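You operate a simulated robot arm through the tools that you are given. There is no shell and no other tool. Be economical: measure what you need, move in short steps, check, and stop when the job is done.

You are at the controls of a simulated robot arm. One attempt, no reset.

TASK
Put things in order on the side table. At the end: the green tall jar (marked "THREAD") stands where the green torch stood; the green torch stands where the brown cedar block stood; the brown cedar block stands on top of the red oil tin (marked "HINGE OIL"); the gold torch cell from the side table is on the blue plaster box; whatever was shut is shut again. Leave all else as you found it, and nothing knocked over.
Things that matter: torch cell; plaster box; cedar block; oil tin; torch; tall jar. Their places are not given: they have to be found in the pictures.

It is judged by the outcome, as a careful person would: the job done as asked, and still so three seconds after it is handed in. It fails if anything else is knocked over, pushed out of place, dropped, spilled or broken.

THE ROBOT
A 7-joint arm with a two-finger parallel gripper, fixed in place. Base frame: the origin is at the foot of the arm, x ahead of it, y to its left, z up; the work surface is at about z = 750. Units: mm, degrees, N and s.
With the tool pointing down near the work surface it reaches from about 300 to 680 mm from the base axis. Its first joint turns from -66.0 to 66.0 degrees. Payload 1.57 kg.
The tool frame sits at the grasp point between the pads (the TCP): z along the fingers, y along the line on which they close. The tips reach 30 mm beyond it. The gripper opens to 110 mm. The fingers are 24 mm wide and 12 mm thick; the gripper's body (48 by 112 mm) begins 78 mm behind the TCP.
Orientation is that of the tool frame in the base frame, as a unit quaternion [w, x, y, z]. With the fingers straight down and closing along the base's y, the tool's x points along the base's -x, its y along +y and its z along -z.

THE INTERFACE
- The arm moves only by the tool step_arm. Its argument "increments" is a list of rows, each a list of 3 entries, a list of its own where there are three numbers: the shift along the base's x, y, z in mm, then the turn, a rotation vector about the base's x, y, z in degrees, then the opening in per cent of the stroke, from 0 (shut) to 100 (fully open). In form: [[[tx, ty, tz], [wx, wy, wz], fingers], ...]. A call has 1 to 10 rows; each row shifts and turns the commanded pose from where the row before left it. Rows are played at 5 a second. More than 50 mm and 8.6 degrees between two rows, or a gripper value outside its range, and nothing of the call is played. A pose out of reach is approached as far as the arm can. The call stops where the force on the tool passes 40 N (or 10 N more than at its start, if that is more) or the arm is blocked; 0.2 s more then pass. The fingers move at their own pace (about 108 mm/s each) and stop on an object; they squeeze with about 42 N. The grip force told is the motor's: it shows also when the fingers shut on nothing. Time passes only in rows, and 0.2 s behind the last, so rows that do not move let the fingers close. The reply holds the time, the measured pose of the TCP, the force on the tool along the base axes, the opening and the grip force, in the units named above and with some noise.
- Cameras (640 x 400 px; columns grow to the right, rows downward): "scene" is fixed at [170.3, -409, 1386.3]; the picture's right is [0.66, -0.75, 0.00], its down [-0.56, -0.49, -0.67] and it looks along [0.50, 0.44, -0.74] (base axes); focal length 311 px, centre (320, 200). "wrist" rides on the gripper at [-36, 0, -80] in the tool frame; the picture's right is [0.00, -1.00, 0.00], its down [0.97, 0.00, -0.24] and it looks along [0.24, 0.00, 0.97] (tool axes); focal length 218 px, centre (320, 200).
- grab_frame(camera): a new picture of that camera. No time passes.
- pixel_to_xyz(camera, pixels): for up to 12 pixels [column, row] of the newest picture of that camera ("zoom" is the newest enlarged one), the place [x, y, z] in the base frame of the surface seen there, good to about 2 mm. No time passes.
- zoom(camera, box): a new picture of the part [left, top, right, bottom] of that camera's present view, enlarged. No time passes.
- close_job(): hands the job in; it is judged then, once.

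Keep the steps short. Do not move on a guess: measure, check each grasp and each placing, and mend mistakes. In all there are 80 turns and 46 pictures (those below and enlarged ones count). Leave the gripper open and the arm clear of the work at the hand-in unless told otherwise, and finish with a single line.

The tools are called after ">>>" by a JSON object that holds its "fn" and its "kwargs". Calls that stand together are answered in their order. step_arm: Moves the arm, as the interface text tells. Its arguments: {"type":"object","properties":{"increments":{"type":"array","items":{"type":"array"}}},"required":["increments"]} The other tools are called the same way: grab_frame (camera) takes a picture; pixel_to_xyz (camera, pixels) gives the place of the surface under pixels of a picture; zoom (camera, box) takes an enlarged picture of a part of a camera's view; close_job () hands the job in.

At the start:

```text
time_s: 0.0
position: [365.8, -21.0, 1028.4]
tcp_rot: [0.0, 0.0, 1.0, -0.001]
force: [0.6, 0.4, -0.6]
finger_gap: 109.8
grasp_force: 0.0
```

scene: 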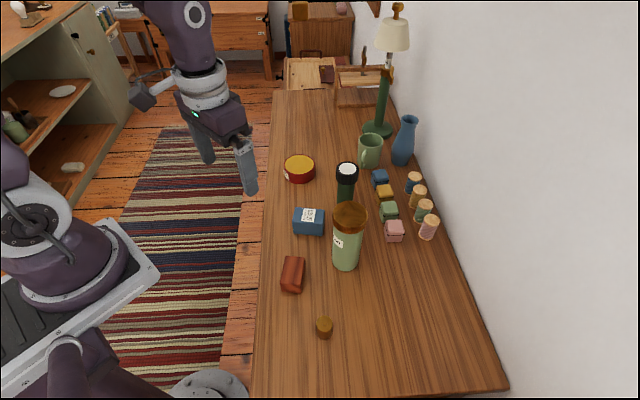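
wrist: 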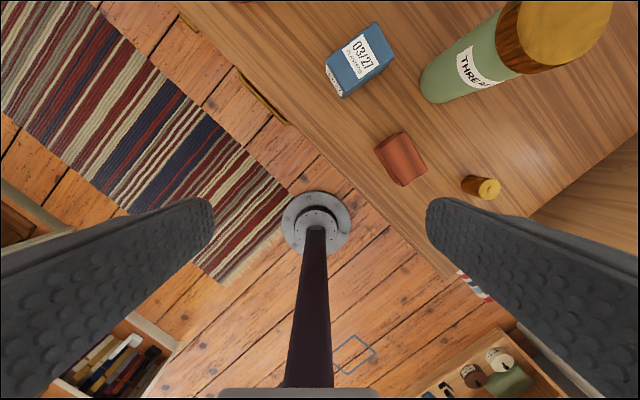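

I see the table with the jar, torch, blue box, red-brown block, red tin and a small gold cylinder. First I enlarge the middle of the scene to identify them.

>>> {"fn": "zoom", "kwargs": {"camera": "scene", "box": [250, 120, 450, 245]}}

>>> {"fn": "zoom", "kwargs": {"camera": "scene", "box": [250, 230, 450, 355]}}

```text
3.20 times, centred on (350, 182) of scene
```

zoom: 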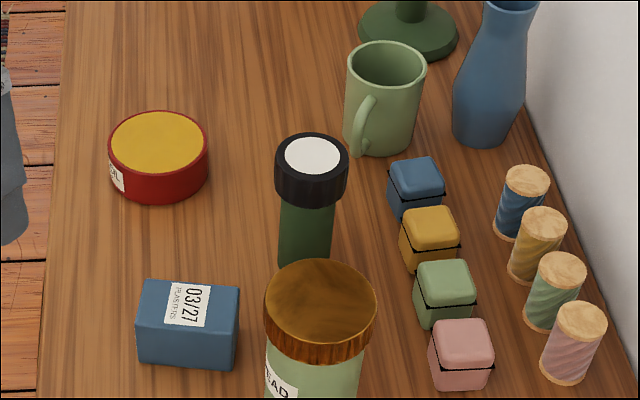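

```text
3.20 times, centred on (350, 292) of scene
```

zoom: 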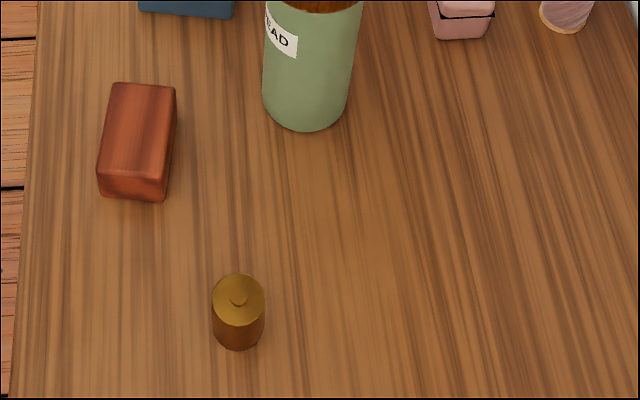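

All identified: block (zoom 137,140), cell (238,300), jar, torch, tin, blue box. Now measuring points on their tops and feet.

>>> {"fn": "pixel_to_xyz", "kwargs": {"camera": "zoom", "pixels": [[115, 88], [172, 92], [165, 175], [101, 170], [140, 130], [238, 282], [216, 300], [260, 300], [238, 316], [238, 346], [303, 127], [400, 250]]}}

>>> {"fn": "pixel_to_xyz", "kwargs": {"camera": "scene", "pixels": [[347, 163], [347, 169], [337, 169], [357, 169], [347, 175], [350, 204], [334, 216], [367, 216], [350, 228], [345, 195], [346, 270], [350, 215]]}}

>>> {"fn": "pixel_to_xyz", "kwargs": {"camera": "scene", "pixels": [[296, 209], [324, 210], [323, 222], [294, 221], [309, 216], [299, 156], [285, 165], [314, 165], [299, 173], [299, 164], [299, 182], [376, 180]]}}

```text
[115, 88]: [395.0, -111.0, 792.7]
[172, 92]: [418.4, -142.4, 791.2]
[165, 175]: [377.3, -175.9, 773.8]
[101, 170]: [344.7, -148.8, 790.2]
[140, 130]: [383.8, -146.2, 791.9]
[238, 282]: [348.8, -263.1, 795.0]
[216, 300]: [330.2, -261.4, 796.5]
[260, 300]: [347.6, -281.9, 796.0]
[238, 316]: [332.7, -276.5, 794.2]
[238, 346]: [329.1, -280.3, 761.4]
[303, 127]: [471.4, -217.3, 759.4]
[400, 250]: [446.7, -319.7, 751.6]
```

```text
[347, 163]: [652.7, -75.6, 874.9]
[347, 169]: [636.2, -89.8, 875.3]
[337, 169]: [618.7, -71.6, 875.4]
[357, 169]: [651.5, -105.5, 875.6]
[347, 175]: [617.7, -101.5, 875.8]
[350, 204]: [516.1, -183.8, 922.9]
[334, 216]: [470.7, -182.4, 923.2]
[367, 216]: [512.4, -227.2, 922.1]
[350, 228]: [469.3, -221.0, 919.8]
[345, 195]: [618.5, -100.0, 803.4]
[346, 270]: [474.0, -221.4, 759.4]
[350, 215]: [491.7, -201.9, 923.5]
```

```text
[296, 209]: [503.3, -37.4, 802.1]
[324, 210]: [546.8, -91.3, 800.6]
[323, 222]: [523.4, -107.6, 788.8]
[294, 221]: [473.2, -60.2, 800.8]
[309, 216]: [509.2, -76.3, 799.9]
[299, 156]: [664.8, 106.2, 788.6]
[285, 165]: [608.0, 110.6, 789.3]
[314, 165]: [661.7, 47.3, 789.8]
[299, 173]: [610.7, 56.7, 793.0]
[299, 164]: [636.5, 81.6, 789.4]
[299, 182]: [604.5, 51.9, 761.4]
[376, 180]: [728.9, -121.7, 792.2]
```

Measured: block centre ≈ (382,-146), top 792, long axis at ≈37° to x; tin centre ≈ (636,80), top 790; torch ≈ (635,-90), top 876; jar ≈ (491,-203), top 923; cell ≈ (339,-270), top 796; blue box ≈ (508,-74), top 801. Block goes first. I turn the tool 37° and move above the block, at z ≈ 900.

>>> {"fn": "step_arm", "kwargs": {"increments": [[[3, -25, -20], [0, 0, 7.4], 100], [[3, -25, -20], [0, 0, 7.4], 100], [[3, -25, -20], [0, 0, 7.4], 100], [[3, -25, -20], [0, 0, 7.4], 100], [[4, -25, -20], [0, 0, 7.4], 100], [[0, 0, -28], [0, 0, 0], 100], [[0, 0, 0], [0, 0, 0], 100]]}}

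>>> {"fn": "grab_frame", "kwargs": {"camera": "wrist"}}

>>> {"fn": "pixel_to_xyz", "kwargs": {"camera": "scene", "pixels": [[380, 172], [376, 184], [384, 190], [389, 208], [395, 226], [387, 233], [370, 137], [358, 150], [370, 165], [388, 238], [414, 176], [428, 220]]}}

```text
time_s: 1.6
position: [381.9, -145.1, 900.4]
tcp_rot: [0.0, -0.317, 0.949, 0.0]
force: [0.6, 0.5, -0.7]
finger_gap: 110.2
grasp_force: 0.1
```

```text
41 pictures are left
```

wrist: 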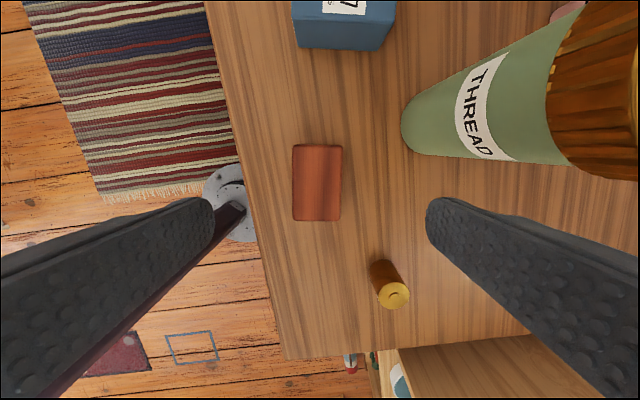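

```text
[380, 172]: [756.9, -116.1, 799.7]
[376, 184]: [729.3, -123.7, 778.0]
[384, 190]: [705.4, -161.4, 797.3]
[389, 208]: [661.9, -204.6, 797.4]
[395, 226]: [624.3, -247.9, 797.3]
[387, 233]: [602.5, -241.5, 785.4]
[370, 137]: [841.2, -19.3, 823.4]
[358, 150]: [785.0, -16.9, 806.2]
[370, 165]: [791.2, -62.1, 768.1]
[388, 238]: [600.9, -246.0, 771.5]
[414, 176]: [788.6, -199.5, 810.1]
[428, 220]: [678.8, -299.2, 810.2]
```

The block lines up with the fingers. I measure its top corners from the wrist view (293–341, 145–220).

>>> {"fn": "pixel_to_xyz", "kwargs": {"camera": "wrist", "pixels": [[296, 148], [338, 148], [338, 208], [296, 208], [317, 180], [318, 216], [385, 295]]}}

```text
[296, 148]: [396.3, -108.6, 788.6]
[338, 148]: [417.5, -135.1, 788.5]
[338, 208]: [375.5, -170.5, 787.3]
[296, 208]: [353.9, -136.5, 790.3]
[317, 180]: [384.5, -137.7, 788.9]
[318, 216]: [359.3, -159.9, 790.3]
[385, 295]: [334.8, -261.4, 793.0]
```

Block centre is ≈ (383,-142). I shift 3 mm in y and descend to z 785, then close.

>>> {"fn": "step_arm", "kwargs": {"increments": [[[1, 3, -40], [0, 0, 0], 70], [[0, 0, -40], [0, 0, 0], 70], [[0, 0, -35], [0, 0, 0], 70], [[0, 0, 0], [0, 0, 0], 70], [[0, 0, 0], [0, 0, 0], 0], [[0, 0, 0], [0, 0, 0], 0], [[0, 0, 0], [0, 0, 0], 0]]}}

```text
time_s: 3.2
position: [383.5, -143.7, 783.4]
tcp_rot: [0.001, -0.316, 0.949, 0.0]
force: [-0.4, 0.9, -0.2]
finger_gap: 44.0
grasp_force: 41.7
```

Gripped at 44 mm. I lift it, then travel to above the tin at (636,80).

>>> {"fn": "step_arm", "kwargs": {"increments": [[[0, 0, 50], [0, 0, 0], 0], [[0, 0, 50], [0, 0, 0], 0], [[36, 32, 0], [0, 0, 0], 0], [[36, 32, 0], [0, 0, 0], 0], [[36, 32, 0], [0, 0, 0], 0], [[36, 32, 0], [0, 0, 0], 0], [[36, 32, 0], [0, 0, 0], 0], [[36, 32, 0], [0, 0, 0], 0], [[36, 32, 0], [0, 0, 0], 0], [[0, 0, 0], [0, 0, 0], 0]]}}

>>> {"fn": "grab_frame", "kwargs": {"camera": "scene"}}

>>> {"fn": "grab_frame", "kwargs": {"camera": "wrist"}}

```text
time_s: 5.4
position: [635.1, 83.3, 884.2]
tcp_rot: [0.0, -0.318, 0.948, 0.001]
force: [-0.2, 0.2, -0.9]
finger_gap: 44.2
grasp_force: 42.0
```

```text
40 pictures are left
```

scene: 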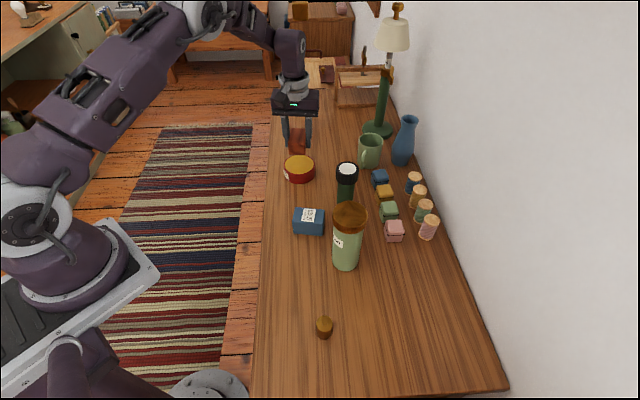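

```text
39 pictures are left
```

wrist: 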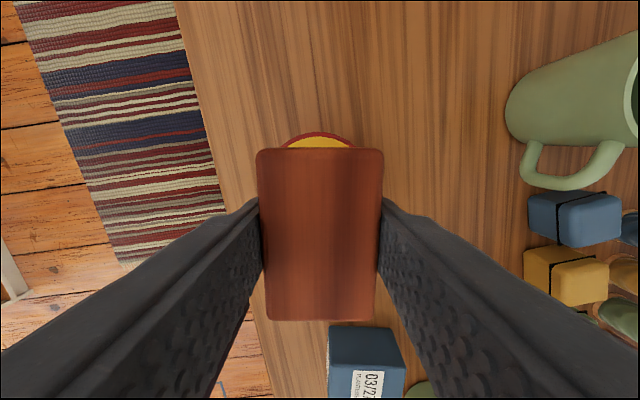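

The block hangs over the tin, whose rim shows centred behind it. I shift by (1,-3) and descend to just above contact.

>>> {"fn": "step_arm", "kwargs": {"increments": [[[1, -3, -28], [0, 0, 0], 0], [[0, 0, -27], [0, 0, 0], 0], [[0, 0, 0], [0, 0, 0], 0], [[0, 0, -2], [0, 0, 0], 0], [[0, 0, -2], [0, 0, 0], 0], [[0, 0, 0], [0, 0, 0], 0]]}}

>>> {"fn": "zoom", "kwargs": {"camera": "scene", "box": [250, 80, 410, 180]}}

```text
time_s: 6.8
position: [635.4, 78.9, 825.9]
tcp_rot: [0.0, -0.316, 0.949, 0.0]
force: [0.2, 0.5, -1.5]
finger_gap: 44.0
grasp_force: 42.3
```

```text
4.00 times, centred on (330, 130) of scene
```

zoom: 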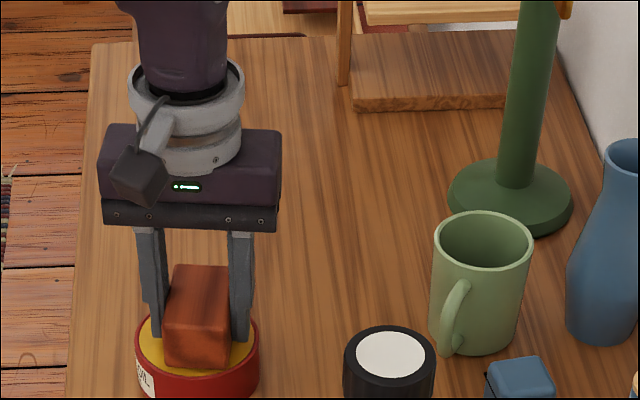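

Nearly in contact, no load yet. I step down 1 mm at a time until the force shows.

>>> {"fn": "step_arm", "kwargs": {"increments": [[[0, 0, -1], [0, 0, 0], 0], [[0, 0, -1], [0, 0, 0], 0], [[0, 0, 0], [0, 0, 0], 0]]}}

```text
time_s: 7.6
position: [634.5, 78.6, 823.2]
tcp_rot: [0.0, -0.318, 0.948, 0.0]
force: [0.0, -0.1, -1.4]
finger_gap: 44.2
grasp_force: 42.0
```

>>> {"fn": "step_arm", "kwargs": {"increments": [[[0, 0, -1], [0, 0, 0], 0], [[0, 0, 0], [0, 0, 0], 0]]}}

```text
time_s: 8.2
position: [634.3, 79.1, 822.8]
tcp_rot: [0.001, -0.317, 0.948, -0.001]
force: [-0.4, 0.0, 7.0]
finger_gap: 44.0
grasp_force: 42.2
```

Contact: +7 N at z 822.8. I open gently (to 70 %), then rise.

>>> {"fn": "step_arm", "kwargs": {"increments": [[[0, 0, 0], [0, 0, 0], 48], [[0, 0, 0], [0, 0, 0], 70], [[0, 0, 0], [0, 0, 0], 70], [[0, 0, 40], [0, 0, 0], 70], [[0, 0, 50], [0, 0, 0], 70], [[0, 0, 50], [0, 0, 0], 70], [[0, 0, 0], [0, 0, 0], 70]]}}

>>> {"fn": "grab_frame", "kwargs": {"camera": "wrist"}}

>>> {"fn": "zoom", "kwargs": {"camera": "scene", "box": [250, 120, 410, 220]}}

```text
time_s: 9.8
position: [636.0, 78.8, 964.7]
tcp_rot: [-0.001, -0.317, 0.948, 0.001]
force: [0.7, -0.8, 0.0]
finger_gap: 77.0
grasp_force: 0.0
```

```text
37 pictures are left
```

wrist: 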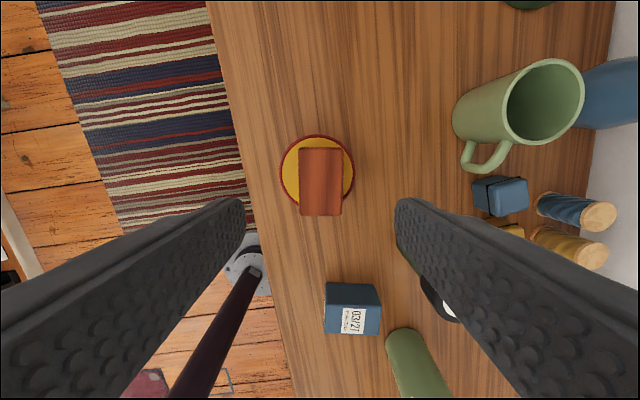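

```text
4.00 times, centred on (330, 170) of scene
```

zoom: 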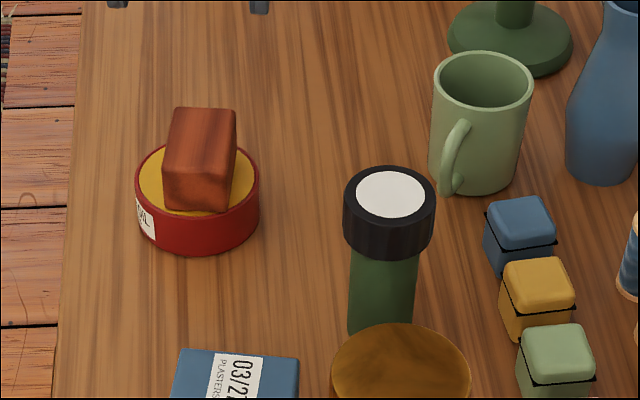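

The block sits flat on the tin. Next is the torch: I travel to above (635,-90), turning the tool back to its first yaw, and check from the wrist camera.

>>> {"fn": "step_arm", "kwargs": {"increments": [[[0, -34, 0], [0, 0, -7.4], 70], [[0, -34, 0], [0, 0, -7.4], 70], [[0, -34, 0], [0, 0, -7.4], 70], [[0, -34, 0], [0, 0, -7.4], 70], [[0, -33, 0], [0, 0, -7.4], 70], [[0, 0, 0], [0, 0, 0], 70]]}}

>>> {"fn": "grab_frame", "kwargs": {"camera": "wrist"}}

```text
time_s: 11.2
position: [634.7, -89.8, 962.6]
tcp_rot: [0.0, 0.0, 1.0, 0.0]
force: [0.3, 0.5, -1.0]
finger_gap: 76.9
grasp_force: 0.0
```

```text
35 pictures are left
```

wrist: 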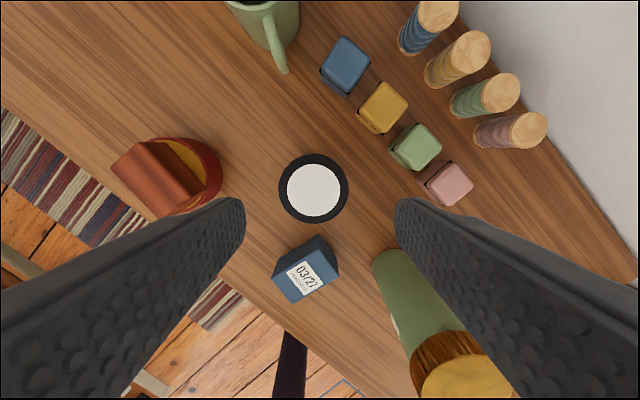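

>>> {"fn": "pixel_to_xyz", "kwargs": {"camera": "wrist", "pixels": [[314, 157], [314, 220], [282, 188], [346, 188], [314, 188], [284, 260], [330, 245], [322, 288], [420, 250]]}}

```text
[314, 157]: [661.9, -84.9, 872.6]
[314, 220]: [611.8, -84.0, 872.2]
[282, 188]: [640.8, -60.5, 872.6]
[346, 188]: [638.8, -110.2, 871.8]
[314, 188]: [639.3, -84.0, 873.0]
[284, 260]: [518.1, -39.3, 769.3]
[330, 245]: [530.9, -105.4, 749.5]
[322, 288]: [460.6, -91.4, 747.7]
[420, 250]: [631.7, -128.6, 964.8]
```

The torch top is centred at about (637,-87), averaging both cameras. I lower to z 857 with the fingers round the black head, and close.

>>> {"fn": "step_arm", "kwargs": {"increments": [[[1, 2, -40], [0, 0, 0], 70], [[0, 0, -40], [0, 0, 0], 70], [[0, 0, -26], [0, 0, 0], 70], [[0, 0, 0], [0, 0, 0], 70], [[0, 0, 0], [0, 0, 0], 55]]}}

>>> {"fn": "zoom", "kwargs": {"camera": "scene", "box": [270, 120, 430, 220]}}

>>> {"fn": "grab_frame", "kwargs": {"camera": "wrist"}}

```text
time_s: 12.4
position: [635.4, -87.3, 856.4]
tcp_rot: [0.001, 0.0, 1.0, 0.0]
force: [-0.5, 0.4, 0.4]
finger_gap: 60.8
grasp_force: 0.0
```

```text
4.00 times, centred on (350, 170) of scene
```

zoom: 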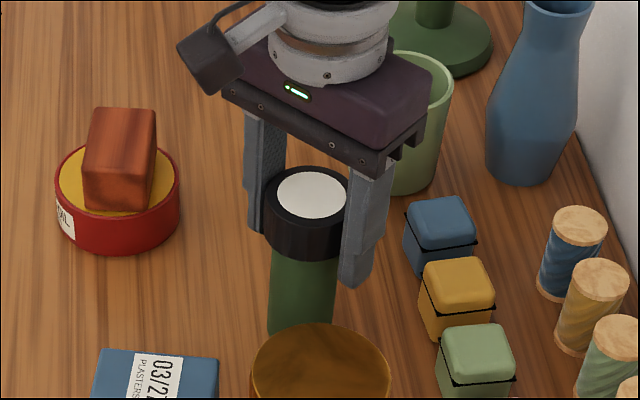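

```text
33 pictures are left
```

wrist: 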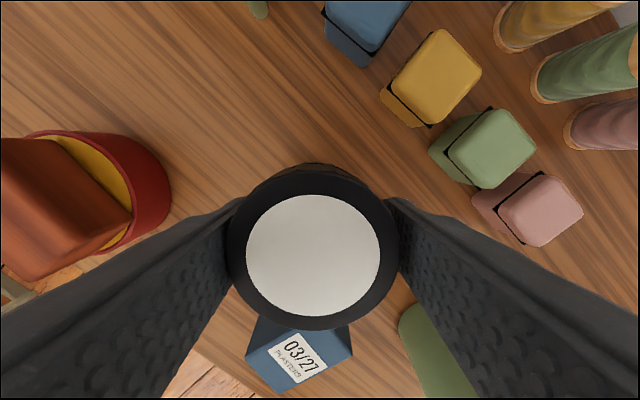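

The head is about 2 mm toward the left finger (columns 227–399, centre 313). I shift y +2 and close.

>>> {"fn": "step_arm", "kwargs": {"increments": [[[0, 2, 0], [0, 0, 0], 58], [[0, 0, 0], [0, 0, 0], 58], [[0, 0, 0], [0, 0, 0], 0], [[0, 0, 0], [0, 0, 0], 0], [[0, 0, 0], [0, 0, 0], 0]]}}

```text
time_s: 13.6
position: [635.1, -84.7, 856.8]
tcp_rot: [0.001, 0.0, 1.0, 0.0]
force: [0.0, 0.8, 1.9]
finger_gap: 54.8
grasp_force: 41.7
```

Gripped at 54.8 mm. I lift 110 mm (clear of the jar, top 923) and travel to the block's former place at (383,-142.5).

>>> {"fn": "step_arm", "kwargs": {"increments": [[[0, 0, 40], [0, 0, 0], 0], [[0, 0, 40], [0, 0, 0], 0], [[0, 0, 35], [0, 0, 0], 0], [[-42, -9, 0], [0, 0, 0], 0], [[-42, -9, 0], [0, 0, 0], 0], [[-42, -10, 0], [0, 0, 0], 0], [[-42, -10, 0], [0, 0, 0], 0], [[-42, -10, 0], [0, 0, 0], 0], [[-43, -10, 0], [0, 0, 0], 0], [[0, 0, 0], [0, 0, 0], 0]]}}

>>> {"fn": "grab_frame", "kwargs": {"camera": "scene"}}

```text
time_s: 15.8
position: [383.1, -140.5, 968.6]
tcp_rot: [0.0, 0.001, 1.0, 0.0]
force: [0.0, -0.6, -1.1]
finger_gap: 54.6
grasp_force: 41.7
```

```text
32 pictures are left
```

scene: 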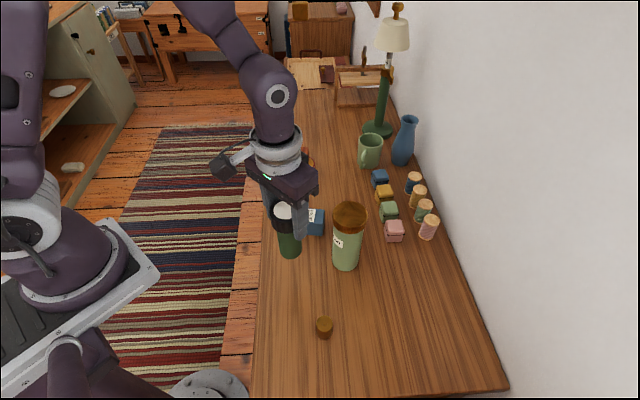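

The torch hangs upright in the grip. I shift y −2 and lower to z ≈ 860.

>>> {"fn": "step_arm", "kwargs": {"increments": [[[0, -2, -40], [0, 0, 0], 0], [[0, 0, -40], [0, 0, 0], 0], [[0, 0, -28], [0, 0, 0], 0], [[0, 0, 0], [0, 0, 0], 0], [[0, 0, -1.5], [0, 0, 0], 0], [[0, 0, 0], [0, 0, 0], 0]]}}

```text
time_s: 17.2
position: [383.1, -145.3, 862.1]
tcp_rot: [0.0, 0.0, 1.0, -0.001]
force: [0.0, 0.8, -1.4]
finger_gap: 54.6
grasp_force: 42.4
```

>>> {"fn": "step_arm", "kwargs": {"increments": [[[0, 1, -1.5], [0, 0, 0], 0], [[0, 0, -1.5], [0, 0, 0], 0], [[0, 0, 0], [0, 0, 0], 0]]}}

```text
time_s: 18.0
position: [384.3, -144.4, 858.2]
tcp_rot: [-0.001, 0.0, 1.0, 0.0]
force: [-0.4, 0.4, -0.8]
finger_gap: 54.6
grasp_force: 41.9
```

>>> {"fn": "step_arm", "kwargs": {"increments": [[[0, 0, -1], [0, 0, 0], 0], [[0, 0, -0.7], [0, 0, 0], 0], [[0, 0, 0], [0, 0, 0], 0]]}}

```text
time_s: 18.8
position: [383.9, -145.1, 856.9]
tcp_rot: [0.0, 0.0, 1.0, 0.0]
force: [0.3, 0.0, -2.9]
finger_gap: 54.7
grasp_force: 42.2
```

>>> {"fn": "step_arm", "kwargs": {"increments": [[[0, 0, -0.7], [0, 0, 0], 0], [[0, 0, 0], [0, 0, 0], 0]]}}

```text
time_s: 19.4
position: [383.6, -144.7, 856.6]
tcp_rot: [0.0, 0.0, 1.0, 0.0]
force: [-1.8, -0.4, 1.5]
finger_gap: 54.8
grasp_force: 41.4
```

Light contact at the same height as it was picked up (856.6). I open stepwise and rise.

>>> {"fn": "step_arm", "kwargs": {"increments": [[[0, 0, -0.4], [0, 0, 0], 0], [[0, 0, 0], [0, 0, 0], 56], [[0, 0, 0], [0, 0, 0], 70], [[0, 0, 0], [0, 0, 0], 70], [[0, 0, 40], [0, 0, 0], 70], [[0, 0, 40], [0, 0, 0], 70], [[0, 0, 40], [0, 0, 0], 70], [[0, 0, 40], [0, 0, 0], 70], [[0, 0, 0], [0, 0, 0], 70]]}}

>>> {"fn": "grab_frame", "kwargs": {"camera": "scene"}}

```text
time_s: 21.4
position: [382.7, -144.5, 1017.0]
tcp_rot: [0.0, 0.0, 1.0, 0.0]
force: [0.1, 0.5, -0.7]
finger_gap: 76.9
grasp_force: 0.1
```

```text
31 pictures are left
```

scene: 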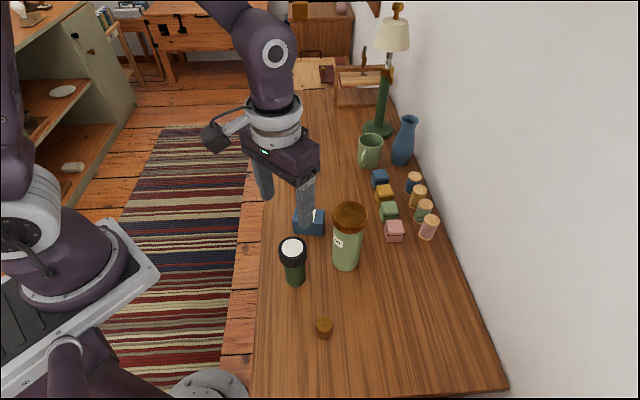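

The torch stands upright at the block's old place. For the jar I want to grip the green body below its lid, so I'll come in from the side, tilted and clear of the torch. First I move to a high standoff at about (401,-279), yawing 40°.

>>> {"fn": "step_arm", "kwargs": {"increments": [[[3.6, -27, 10], [0, 0, 8], 80], [[3.6, -27, 10], [0, 0, 8], 80], [[3.6, -27, 10], [0, 0, 8], 80], [[3.6, -27, 0], [0, 0, 8], 80], [[3.6, -26, 0], [0, 0, 8], 80], [[0, 0, 0], [0, 0, 0], 80]]}}

>>> {"fn": "zoom", "kwargs": {"camera": "scene", "box": [250, 180, 410, 280]}}

```text
time_s: 22.8
position: [401.0, -279.1, 1044.2]
tcp_rot: [0.0, -0.343, 0.939, 0.0]
force: [-0.1, -0.2, 0.6]
finger_gap: 87.8
grasp_force: 0.1
```

```text
4.00 times, centred on (330, 230) of scene
```

zoom: 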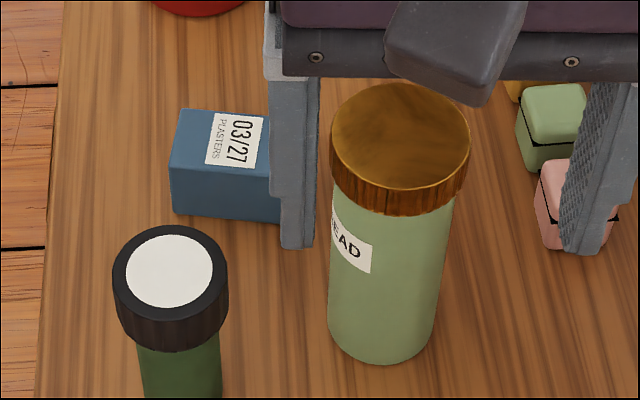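

I measure the lid's lower edge, the body edges and the torch top in this view, then tilt.

>>> {"fn": "pixel_to_xyz", "kwargs": {"camera": "zoom", "pixels": [[396, 195], [396, 208], [396, 220], [390, 300], [383, 355], [345, 140], [455, 140], [400, 105], [400, 175], [170, 268], [125, 268], [215, 268]]}}

>>> {"fn": "step_arm", "kwargs": {"increments": [[[0, 0, 0], [5.22, -6.22, 0], 80], [[0, 0, 0], [5.22, -6.22, 0], 80], [[0, 0, 0], [5.22, -6.22, 0], 80], [[0, 0, 0], [5.22, -6.22, 0], 80], [[0, 0, 0], [0, 0, 0], 80]]}}

```text
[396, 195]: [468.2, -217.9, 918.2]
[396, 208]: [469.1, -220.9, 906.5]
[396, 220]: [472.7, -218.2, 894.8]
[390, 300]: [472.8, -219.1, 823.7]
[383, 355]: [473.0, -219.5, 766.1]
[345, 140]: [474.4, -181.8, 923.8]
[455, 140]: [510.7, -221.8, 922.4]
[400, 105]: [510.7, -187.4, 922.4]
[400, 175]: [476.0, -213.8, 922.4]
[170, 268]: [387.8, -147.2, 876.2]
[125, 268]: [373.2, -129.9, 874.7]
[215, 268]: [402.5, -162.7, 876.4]
```

```text
time_s: 24.0
position: [402.4, -278.7, 1046.7]
tcp_rot: [0.264, -0.328, 0.902, 0.096]
force: [-0.3, 0.0, 0.2]
finger_gap: 87.7
grasp_force: 0.1
```

The tilt works at 32°. Lid lower edge ≈ 900, body radius ≈ 30, jar centre ≈ (493,-200). I tilt the remaining 33° and look.

>>> {"fn": "step_arm", "kwargs": {"increments": [[[0, 0, 0], [5.22, -6.22, 0], 80], [[0, 0, 0], [5.22, -6.22, 0], 80], [[0, 0, 0], [5.22, -6.22, 0], 80], [[0, 0, 0], [5.22, -6.22, 0], 80], [[0, 0, 0], [0, 0, 0], 80], [[0, 0, 0], [0, 0, 0], 80]]}}

>>> {"fn": "grab_frame", "kwargs": {"camera": "scene"}}

>>> {"fn": "grab_frame", "kwargs": {"camera": "wrist"}}

```text
time_s: 25.4
position: [401.6, -279.3, 1047.2]
tcp_rot: [0.505, -0.288, 0.793, 0.184]
force: [0.3, 0.6, -0.8]
finger_gap: 88.0
grasp_force: 0.1
```

```text
29 pictures are left
```

scene: 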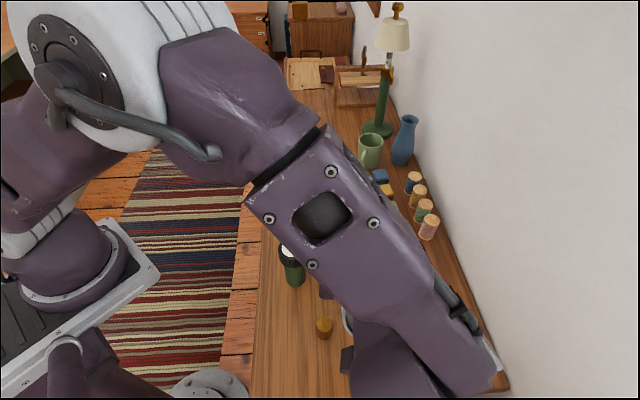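

```text
28 pictures are left
```

wrist: 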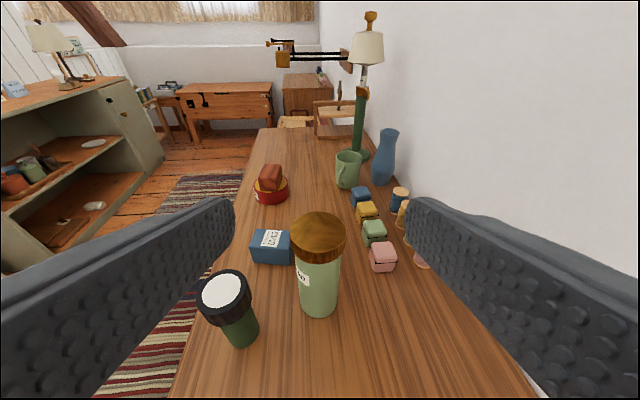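

The pose is reached and the jar is centred between the fingers (lid column ≈ 318). I lower straight down 150 mm to the standoff.

>>> {"fn": "step_arm", "kwargs": {"increments": [[[0, 0, -38], [0, 0, 0], 80], [[0, 0, -38], [0, 0, 0], 80], [[0, 0, -38], [0, 0, 0], 80], [[0, 0, -36], [0, 0, 0], 80], [[0, 0, 0], [0, 0, 0], 80], [[0, 0, 0], [0, 0, 0], 80]]}}

>>> {"fn": "grab_frame", "kwargs": {"camera": "wrist"}}

>>> {"fn": "grab_frame", "kwargs": {"camera": "scene"}}

```text
time_s: 26.8
position: [400.5, -279.3, 896.7]
tcp_rot: [0.506, -0.288, 0.792, 0.184]
force: [0.3, 0.7, 0.3]
finger_gap: 88.0
grasp_force: 0.0
```

```text
27 pictures are left
```

wrist: 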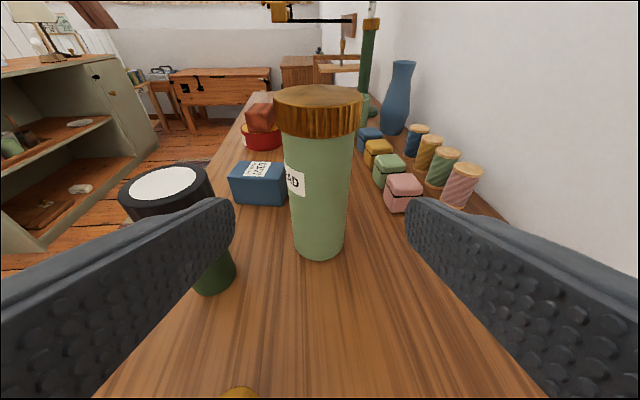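

```text
26 pictures are left
```

scene: 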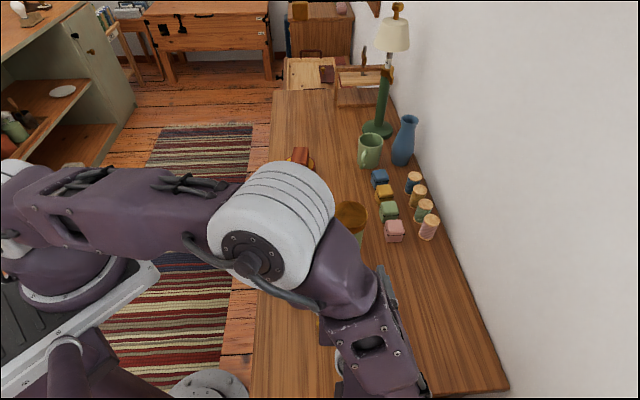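

The jar is centred (lid 273–363, body ≈ 320). The elbow is over the table in the scene view, so I check its height and the jar position before going on.

>>> {"fn": "pixel_to_xyz", "kwargs": {"camera": "scene", "pixels": [[270, 200], [325, 220], [240, 275], [310, 300], [350, 270], [385, 320], [400, 370], [350, 360], [150, 190]]}}

>>> {"fn": "pixel_to_xyz", "kwargs": {"camera": "wrist", "pixels": [[320, 175], [322, 230], [318, 120], [168, 185], [318, 88], [320, 255], [240, 393], [352, 160], [288, 160], [258, 185]]}}

```text
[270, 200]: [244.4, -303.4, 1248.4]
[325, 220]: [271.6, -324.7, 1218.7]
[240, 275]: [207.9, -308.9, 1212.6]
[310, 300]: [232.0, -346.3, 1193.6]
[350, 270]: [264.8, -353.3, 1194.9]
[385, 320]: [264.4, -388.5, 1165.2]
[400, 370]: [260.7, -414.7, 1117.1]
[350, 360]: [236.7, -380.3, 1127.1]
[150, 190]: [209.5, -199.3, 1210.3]
```

```text
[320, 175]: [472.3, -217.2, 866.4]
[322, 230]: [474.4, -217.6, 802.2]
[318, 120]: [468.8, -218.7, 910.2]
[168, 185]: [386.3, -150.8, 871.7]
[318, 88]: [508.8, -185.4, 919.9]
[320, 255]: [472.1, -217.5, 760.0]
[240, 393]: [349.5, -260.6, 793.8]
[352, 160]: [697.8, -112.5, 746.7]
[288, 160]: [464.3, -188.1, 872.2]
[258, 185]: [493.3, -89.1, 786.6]
```

The elbow is high (z ≈ 1200), so it's clear. Jar axis ≈ (494,-199), in line with the tool. I advance along the tool axis, about 135 mm in small steps, to z ≈ 838.

>>> {"fn": "step_arm", "kwargs": {"increments": [[[16, 13.7, -10], [0, 0, 0], 80], [[16, 13.7, -10], [0, 0, 0], 80], [[16, 13.7, -10], [0, 0, 0], 80], [[16, 13.7, -10], [0, 0, 0], 80], [[15, 13, -10], [0, 0, 0], 80], [[14, 12, -9], [0, 0, 0], 80], [[0, 0, 0], [0, 0, 0], 80]]}}

>>> {"fn": "grab_frame", "kwargs": {"camera": "wrist"}}

```text
time_s: 28.4
position: [493.3, -198.8, 836.0]
tcp_rot: [0.505, -0.289, 0.792, 0.184]
force: [-1.1, -0.5, 0.0]
finger_gap: 88.0
grasp_force: 0.1
```

```text
25 pictures are left
```

wrist: 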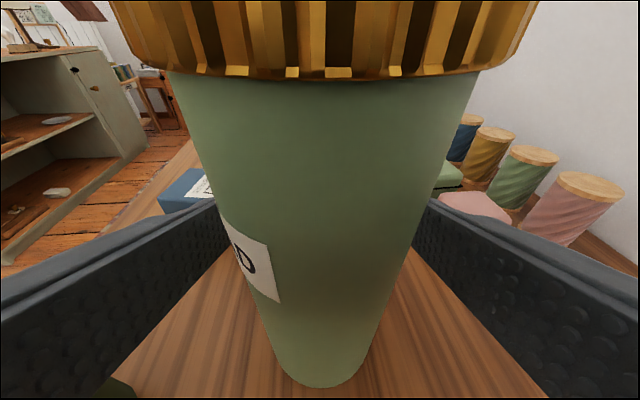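

The body is centred between the fingers and below the lid. I close.

>>> {"fn": "step_arm", "kwargs": {"increments": [[[0, 0, 0], [0, 0, 0], 60], [[0, 0, 0], [0, 0, 0], 0], [[0, 0, 0], [0, 0, 0], 0], [[0, 0, 0], [0, 0, 0], 0]]}}

```text
time_s: 29.4
position: [493.4, -197.9, 837.2]
tcp_rot: [0.505, -0.289, 0.792, 0.185]
force: [0.4, 0.5, -0.8]
finger_gap: 59.8
grasp_force: 41.9
```

Gripped at 59.8 mm. I lift 10 mm first and check that the jar and its lid come up together.

>>> {"fn": "step_arm", "kwargs": {"increments": [[[0, 0, 5], [0, 0, 0], 0], [[0, 0, 10], [0, 0, 0], 0], [[0, 0, 0], [0, 0, 0], 0]]}}

>>> {"fn": "grab_frame", "kwargs": {"camera": "wrist"}}

```text
time_s: 30.2
position: [492.6, -199.2, 852.3]
tcp_rot: [0.505, -0.289, 0.792, 0.184]
force: [0.3, -0.2, -1.7]
finger_gap: 59.9
grasp_force: 41.7
```

```text
24 pictures are left
```

wrist: 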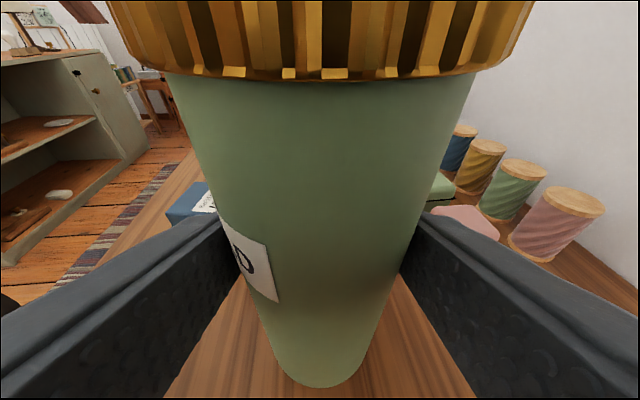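

The jar is held upright. I lift to z ≈ 915 and move to above the torch's old place at (636,-86).

>>> {"fn": "step_arm", "kwargs": {"increments": [[[0, 0, 30], [0, 0, 0], 0], [[0, 0, 33], [0, 0, 0], 0], [[24, 19, 0], [0, 0, 0], 0], [[24, 19, 0], [0, 0, 0], 0], [[24, 19, 0], [0, 0, 0], 0], [[24, 19, 0], [0, 0, 0], 0], [[24, 19, 0], [0, 0, 0], 0], [[22.5, 17.5, 0], [0, 0, 0], 0], [[0, 0, 0], [0, 0, 0], 0], [[0, 0, 0], [0, 0, 0], 0]]}}

>>> {"fn": "grab_frame", "kwargs": {"camera": "scene"}}

>>> {"fn": "grab_frame", "kwargs": {"camera": "wrist"}}

```text
time_s: 32.4
position: [638.2, -87.0, 916.2]
tcp_rot: [0.504, -0.289, 0.793, 0.184]
force: [1.1, 0.4, -2.3]
finger_gap: 59.5
grasp_force: 42.2
```

```text
23 pictures are left
```

scene: 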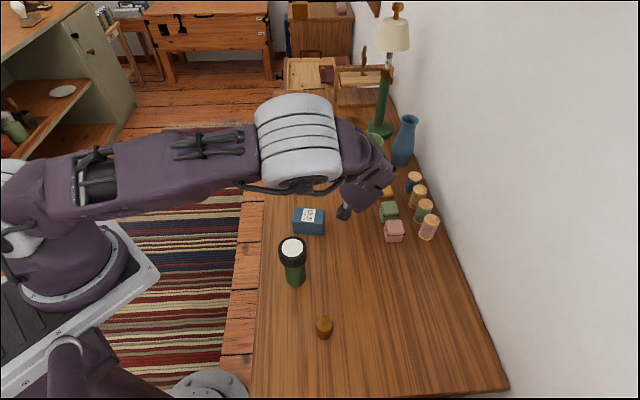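

```text
22 pictures are left
```

wrist: 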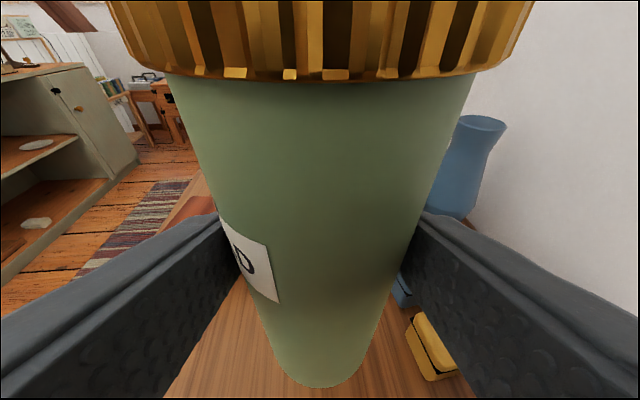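

Jar position is good and no obstacles lie beneath. I lower 72 mm, then feel for contact.

>>> {"fn": "step_arm", "kwargs": {"increments": [[[-1, 0, -25], [0, 0, 0], 0], [[0, 0, -25], [0, 0, 0], 0], [[0, 0, -20], [0, 0, 0], 0], [[0, 0, -3], [0, 0, 0], 0], [[0, 0, 0], [0, 0, 0], 0], [[0, 0, 0], [0, 0, 0], 0]]}}

```text
time_s: 33.8
position: [635.8, -87.4, 843.6]
tcp_rot: [0.505, -0.288, 0.792, 0.184]
force: [0.8, 0.1, -2.4]
finger_gap: 59.9
grasp_force: 41.9
```

>>> {"fn": "step_arm", "kwargs": {"increments": [[[0, 0, -2], [0, 0, 0], 0], [[0, 0, -2], [0, 0, 0], 0], [[0, 0, -1], [0, 0, 0], 0], [[0, 0, 0], [0, 0, 0], 0]]}}

```text
time_s: 34.8
position: [634.8, -85.9, 837.4]
tcp_rot: [0.504, -0.289, 0.793, 0.184]
force: [-0.2, 0.2, -2.6]
finger_gap: 59.7
grasp_force: 41.5
```

>>> {"fn": "step_arm", "kwargs": {"increments": [[[0, 0, -1], [0, 0, 0], 0], [[0, 0, 0], [0, 0, 0], 0]]}}

```text
time_s: 35.4
position: [636.2, -87.8, 837.8]
tcp_rot: [0.505, -0.289, 0.792, 0.184]
force: [-5.3, -2.5, 13.6]
finger_gap: 59.6
grasp_force: 42.1
```

Contact (13.6 N). I ease up 0.4 mm, open, and check before withdrawing.

>>> {"fn": "step_arm", "kwargs": {"increments": [[[0, 0, 0.4], [0, 0, 0], 0], [[0, 0, 0], [0, 0, 0], 60], [[0, 0, 0], [0, 0, 0], 80], [[0, 0, 0], [0, 0, 0], 80], [[0, 0, 0], [0, 0, 0], 80]]}}

>>> {"fn": "grab_frame", "kwargs": {"camera": "wrist"}}

```text
time_s: 36.6
position: [635.2, -86.0, 837.0]
tcp_rot: [0.504, -0.289, 0.792, 0.184]
force: [0.4, -0.4, 0.1]
finger_gap: 88.0
grasp_force: 0.0
```

```text
21 pictures are left
```

wrist: 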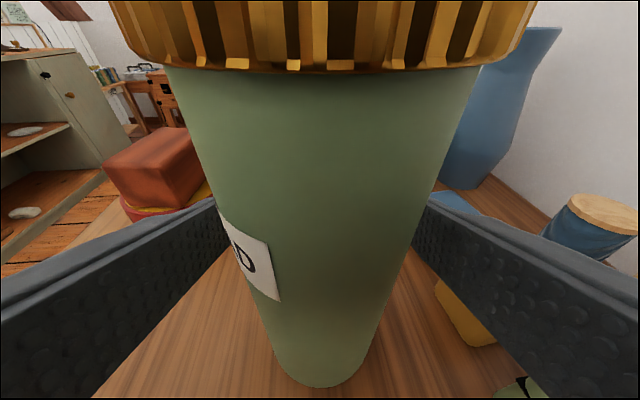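

The jar stands free. I withdraw along the tool axis and then rise.

>>> {"fn": "step_arm", "kwargs": {"increments": [[[-16, -13.7, 10], [0, 0, 0], 80], [[-16, -13.7, 10], [0, 0, 0], 80], [[-16, -13.7, 10], [0, 0, 0], 80], [[-16, -13.7, 10], [0, 0, 0], 80], [[-16, -13.7, 10], [0, 0, 0], 80], [[-16, -13.7, 10], [0, 0, 0], 80], [[0, 0, 40], [0, 0, 0], 80], [[0, 0, 40], [0, 0, 0], 80], [[0, 0, 40], [0, 0, 0], 80], [[0, 0, 0], [0, 0, 0], 80]]}}

>>> {"fn": "grab_frame", "kwargs": {"camera": "wrist"}}

```text
time_s: 38.8
position: [541.1, -169.9, 1018.3]
tcp_rot: [0.505, -0.288, 0.792, 0.184]
force: [-0.9, -0.1, 0.1]
finger_gap: 88.1
grasp_force: 0.0
```

```text
20 pictures are left
```

wrist: 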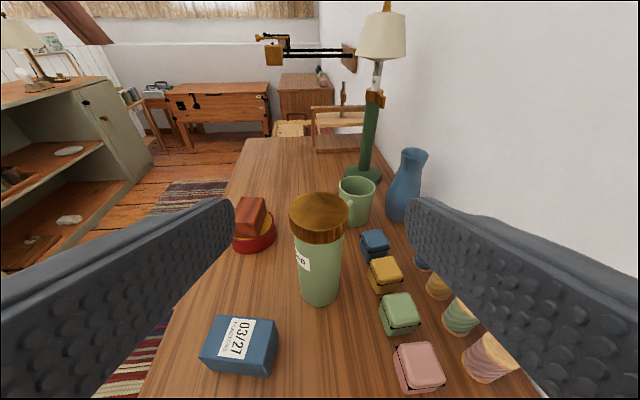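

The jar stands on the torch's old place. Now the cell: I untilt while moving back towards (341,-268).

>>> {"fn": "step_arm", "kwargs": {"increments": [[[-25, -12.4, 0], [-5.22, 6.22, 0], 60], [[-25, -12.4, 0], [-5.22, 6.22, 0], 60], [[-25, -12.4, 0], [-5.22, 6.22, 0], 60], [[-25, -12.4, 0], [-5.22, 6.22, 0], 60], [[-25, -12.4, 0], [-5.22, 6.22, 0], 60], [[-25, -12.4, 0], [-5.22, 6.22, 0], 60], [[-25, -12.4, 0], [-5.22, 6.22, 0], 60], [[-25, -12.4, 0], [-5.22, 6.22, 0], 60], [[0, 0, 0], [0, 0, 0], 60]]}}

>>> {"fn": "step_arm", "kwargs": {"increments": [[[0, 0, -15], [0, 0, -8], 60], [[0, 0, -15], [0, 0, -8], 60], [[0, 0, -15], [0, 0, -8], 60], [[0, 0, -15], [0, 0, -8], 60], [[0, 0, -15], [0, 0, -8], 60], [[0, 0, 0], [0, 0, 0], 60]]}}

>>> {"fn": "grab_frame", "kwargs": {"camera": "wrist"}}

>>> {"fn": "grab_frame", "kwargs": {"camera": "scene"}}

```text
time_s: 40.8
position: [339.8, -267.3, 1017.0]
tcp_rot: [-0.001, -0.342, 0.94, -0.001]
force: [-0.3, 0.5, 0.4]
finger_gap: 65.9
grasp_force: 0.0
```

```text
time_s: 42.2
position: [339.3, -268.5, 943.1]
tcp_rot: [0.0, 0.0, 1.0, 0.0]
force: [-0.4, 0.4, -0.2]
finger_gap: 66.4
grasp_force: 0.1
```

```text
19 pictures are left
```

wrist: 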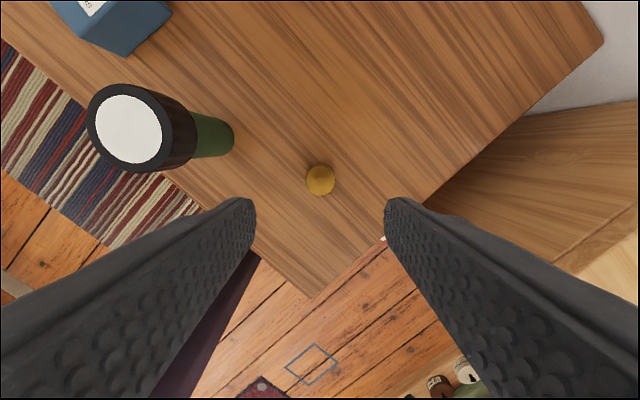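

```text
18 pictures are left
```

scene: 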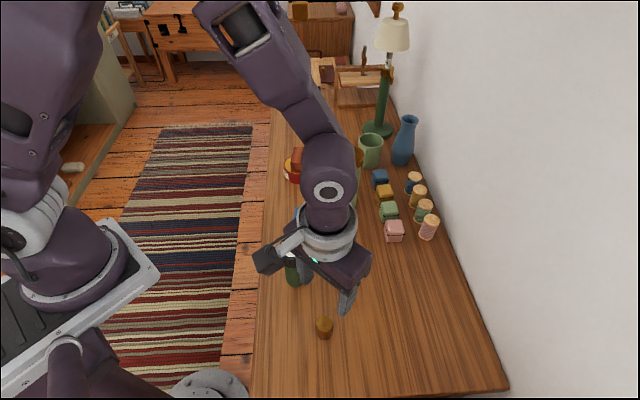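

>>> {"fn": "pixel_to_xyz", "kwargs": {"camera": "wrist", "pixels": [[321, 181], [321, 168], [321, 192], [308, 180], [333, 180], [130, 130]]}}

```text
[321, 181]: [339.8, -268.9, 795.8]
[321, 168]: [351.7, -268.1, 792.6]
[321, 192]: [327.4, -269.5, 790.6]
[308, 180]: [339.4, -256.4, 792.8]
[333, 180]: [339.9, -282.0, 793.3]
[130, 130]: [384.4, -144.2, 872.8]
```

Cell axis ≈ (340,-269). I descend to z 785 and close.

>>> {"fn": "step_arm", "kwargs": {"increments": [[[0.5, -0.5, -40], [0, 0, 0], 60], [[0, 0, -40], [0, 0, 0], 60], [[0, 0, -40], [0, 0, 0], 60], [[0, 0, -36], [0, 0, 0], 60], [[0, 0, 0], [0, 0, 0], 45], [[0, 0, 0], [0, 0, 0], 0], [[0, 0, 0], [0, 0, 0], 0], [[0, 0, 0], [0, 0, 0], 0]]}}

```text
time_s: 44.0
position: [341.9, -269.0, 785.5]
tcp_rot: [0.0, 0.0, 1.0, 0.0]
force: [0.4, 0.1, -0.2]
finger_gap: 30.5
grasp_force: 39.6
```

Gripped at 30.5 mm. I lift to z ≈ 985 (above the torch top at 876) and move over the blue box.

>>> {"fn": "step_arm", "kwargs": {"increments": [[[0, 0, 50], [0, 0, 0], 0], [[0, 0, 50], [0, 0, 0], 0], [[0, 0, 50], [0, 0, 0], 0], [[0, 0, 50], [0, 0, 0], 0], [[27.5, 33, 0], [0, 0, 0], 0], [[27.5, 33, 0], [0, 0, 0], 0], [[27.5, 33, 0], [0, 0, 0], 0], [[27.5, 33, 0], [0, 0, 0], 0], [[27.5, 33, 0], [0, 0, 0], 0], [[27.5, 32, 0], [0, 0, 0], 0]]}}

>>> {"fn": "grab_frame", "kwargs": {"camera": "wrist"}}

>>> {"fn": "zoom", "kwargs": {"camera": "scene", "box": [250, 150, 410, 250]}}

```text
time_s: 46.2
position: [505.1, -71.6, 987.6]
tcp_rot: [0.0, 0.0, 1.0, 0.0]
force: [0.4, 0.5, -0.7]
finger_gap: 30.8
grasp_force: 40.3
```

```text
17 pictures are left
```

wrist: 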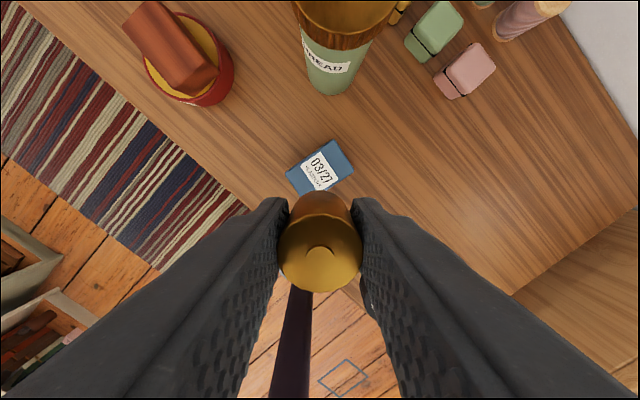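

```text
4.00 times, centred on (330, 200) of scene
```

zoom: 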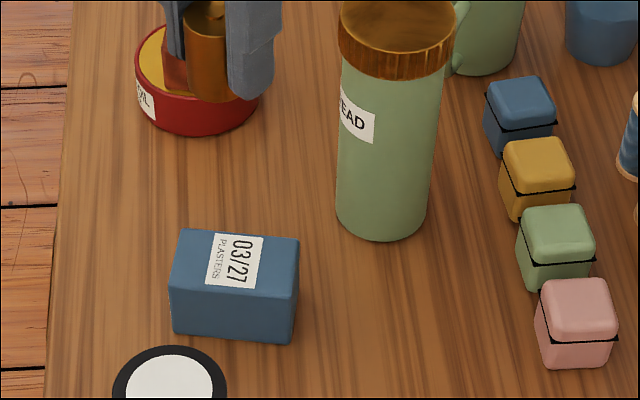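

>>> {"fn": "pixel_to_xyz", "kwargs": {"camera": "zoom", "pixels": [[186, 233], [295, 243], [289, 291], [174, 284], [235, 262]]}}

>>> {"fn": "pixel_to_xyz", "kwargs": {"camera": "wrist", "pixels": [[334, 143], [288, 175], [351, 170], [320, 170], [305, 192], [318, 158]]}}

```text
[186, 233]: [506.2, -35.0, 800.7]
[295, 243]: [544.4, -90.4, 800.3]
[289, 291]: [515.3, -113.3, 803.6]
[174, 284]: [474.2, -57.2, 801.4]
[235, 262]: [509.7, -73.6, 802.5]
```

```text
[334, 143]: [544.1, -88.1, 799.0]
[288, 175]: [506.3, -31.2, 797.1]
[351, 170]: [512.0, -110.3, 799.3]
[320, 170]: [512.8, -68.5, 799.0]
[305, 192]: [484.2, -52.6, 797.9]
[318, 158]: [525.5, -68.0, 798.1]
```

Box top centre ≈ (509.5,-72.5), z ≈ 800. I shift x +4 and descend to z ≈ 840, just above contact.

>>> {"fn": "step_arm", "kwargs": {"increments": [[[4, -0.5, -40], [0, 0, 0], 0], [[0, 0, -40], [0, 0, 0], 0], [[0, 0, -40], [0, 0, 0], 0], [[0, 0, -26], [0, 0, 0], 0], [[0, 0, 0], [0, 0, 0], 0], [[0, 0, -1.5], [0, 0, 0], 0], [[0, 0, 0], [0, 0, 0], 0]]}}

>>> {"fn": "zoom", "kwargs": {"camera": "scene", "box": [250, 150, 410, 250]}}

```text
time_s: 47.8
position: [509.4, -70.8, 838.2]
tcp_rot: [0.0, 0.0, 1.0, 0.0]
force: [-0.5, -0.1, -0.7]
finger_gap: 30.7
grasp_force: 38.9
```

```text
4.00 times, centred on (330, 200) of scene
```

zoom: 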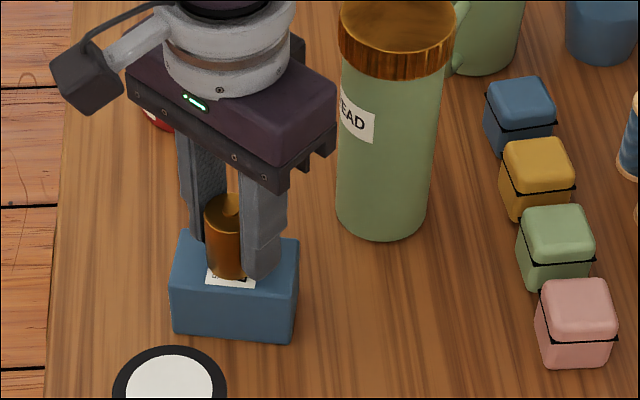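

Well centred. I feel down the last millimetres.

>>> {"fn": "step_arm", "kwargs": {"increments": [[[0, 0, -1], [0, 0, 0], 0], [[0, 0, -0.8], [0, 0, 0], 0], [[0, 0, 0], [0, 0, 0], 0]]}}

```text
time_s: 48.6
position: [510.1, -71.4, 837.6]
tcp_rot: [0.0, 0.001, 1.0, 0.0]
force: [-0.2, -0.9, -0.3]
finger_gap: 30.8
grasp_force: 39.9
```

>>> {"fn": "step_arm", "kwargs": {"increments": [[[0, 0, -0.8], [0, 0, 0], 0], [[0, 0, 0], [0, 0, 0], 0]]}}

```text
time_s: 49.2
position: [509.0, -72.4, 836.0]
tcp_rot: [0.0, 0.0, 1.0, 0.0]
force: [0.4, 0.3, -0.1]
finger_gap: 31.1
grasp_force: 39.6
```

>>> {"fn": "step_arm", "kwargs": {"increments": [[[0, 0, -0.8], [0, 0, 0], 0], [[0, 0, 0], [0, 0, 0], 0]]}}

```text
time_s: 49.8
position: [509.7, -71.0, 836.5]
tcp_rot: [0.0, 0.001, 1.0, 0.001]
force: [-0.8, 0.7, 0.2]
finger_gap: 31.0
grasp_force: 39.4
```

>>> {"fn": "step_arm", "kwargs": {"increments": [[[0, 0, -0.8], [0, 0, 0], 0], [[0, 0, 0], [0, 0, 0], 0]]}}

```text
time_s: 50.4
position: [509.8, -72.7, 834.8]
tcp_rot: [0.0, 0.0, 1.0, 0.0]
force: [-3.3, 1.6, 21.5]
finger_gap: 30.7
grasp_force: 39.7
```

Contact. I ease up 0.5 mm, open, and rise.

>>> {"fn": "step_arm", "kwargs": {"increments": [[[0, 0, 0.5], [0, 0, 0], 0], [[0, 0, 0], [0, 0, 0], 35], [[0, 0, 0], [0, 0, 0], 60], [[0, 0, 0], [0, 0, 0], 60], [[0, 0, 40], [0, 0, 0], 60], [[0, 0, 50], [0, 0, 0], 60], [[0, 0, 50], [0, 0, 0], 60], [[0, 0, 50], [0, 0, 0], 60], [[-40, 20, 20], [0, 0, 0], 100], [[-40, 20, 0], [0, 0, 0], 100]]}}

>>> {"fn": "step_arm", "kwargs": {"increments": [[[-40, 25, 0], [0, 0, 0], 100], [[-30, 25, 0], [0, 0, 0], 100], [[0, 0, 0], [0, 0, 0], 100]]}}

>>> {"fn": "grab_frame", "kwargs": {"camera": "scene"}}

>>> {"fn": "zoom", "kwargs": {"camera": "scene", "box": [240, 120, 450, 300]}}

```text
time_s: 52.6
position: [429.9, -31.0, 1045.9]
tcp_rot: [0.0, 0.0, 1.0, 0.0]
force: [-1.1, 0.5, -0.2]
finger_gap: 110.3
grasp_force: 0.0
```

```text
time_s: 53.4
position: [361.4, 18.9, 1045.2]
tcp_rot: [0.001, 0.0, 1.0, 0.001]
force: [0.4, 0.0, -0.3]
finger_gap: 109.9
grasp_force: 0.0
```

```text
14 pictures are left
```

scene: 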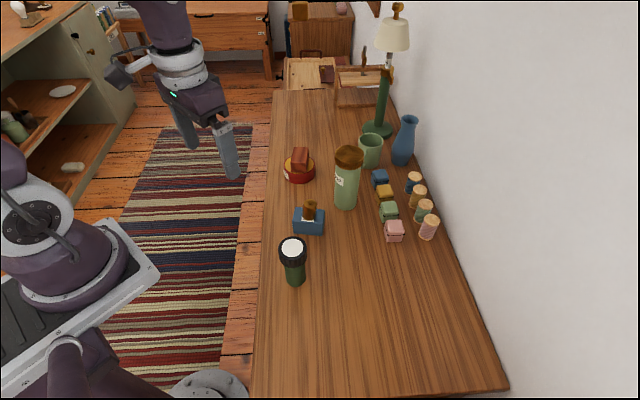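

```text
2.22 times, centred on (345, 210) of scene
```

zoom: 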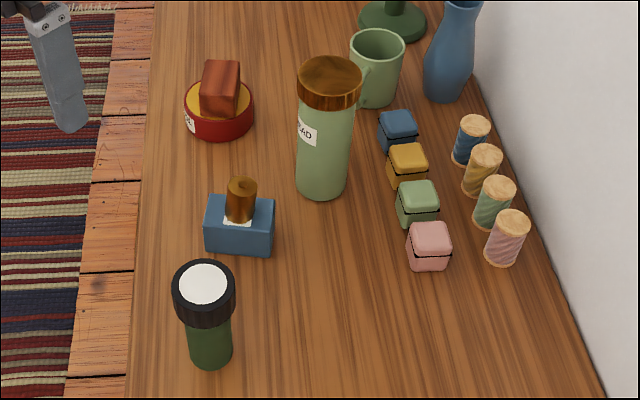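

Everything stands as asked. One last position check of the jar lid, torch top, block and box.

>>> {"fn": "pixel_to_xyz", "kwargs": {"camera": "scene", "pixels": [[349, 156], [293, 246], [301, 155], [310, 206], [297, 224]]}}

```text
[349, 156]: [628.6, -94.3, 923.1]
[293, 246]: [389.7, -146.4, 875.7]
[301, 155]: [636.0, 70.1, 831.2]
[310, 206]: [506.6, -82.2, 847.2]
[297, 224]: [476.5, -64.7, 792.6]
```

The jar, torch, block and cell all measure within a few millimetres of their places. The gripper is open and the arm is clear, so I hand in.

>>> {"fn": "close_job", "kwargs": {}}

```text
The job is handed in.
```

The jar stands where the torch was, the torch where the cedar block was, the block is on the oil tin, and the cell is on the plaster box; nothing was opened or knocked over, and the job is handed in.
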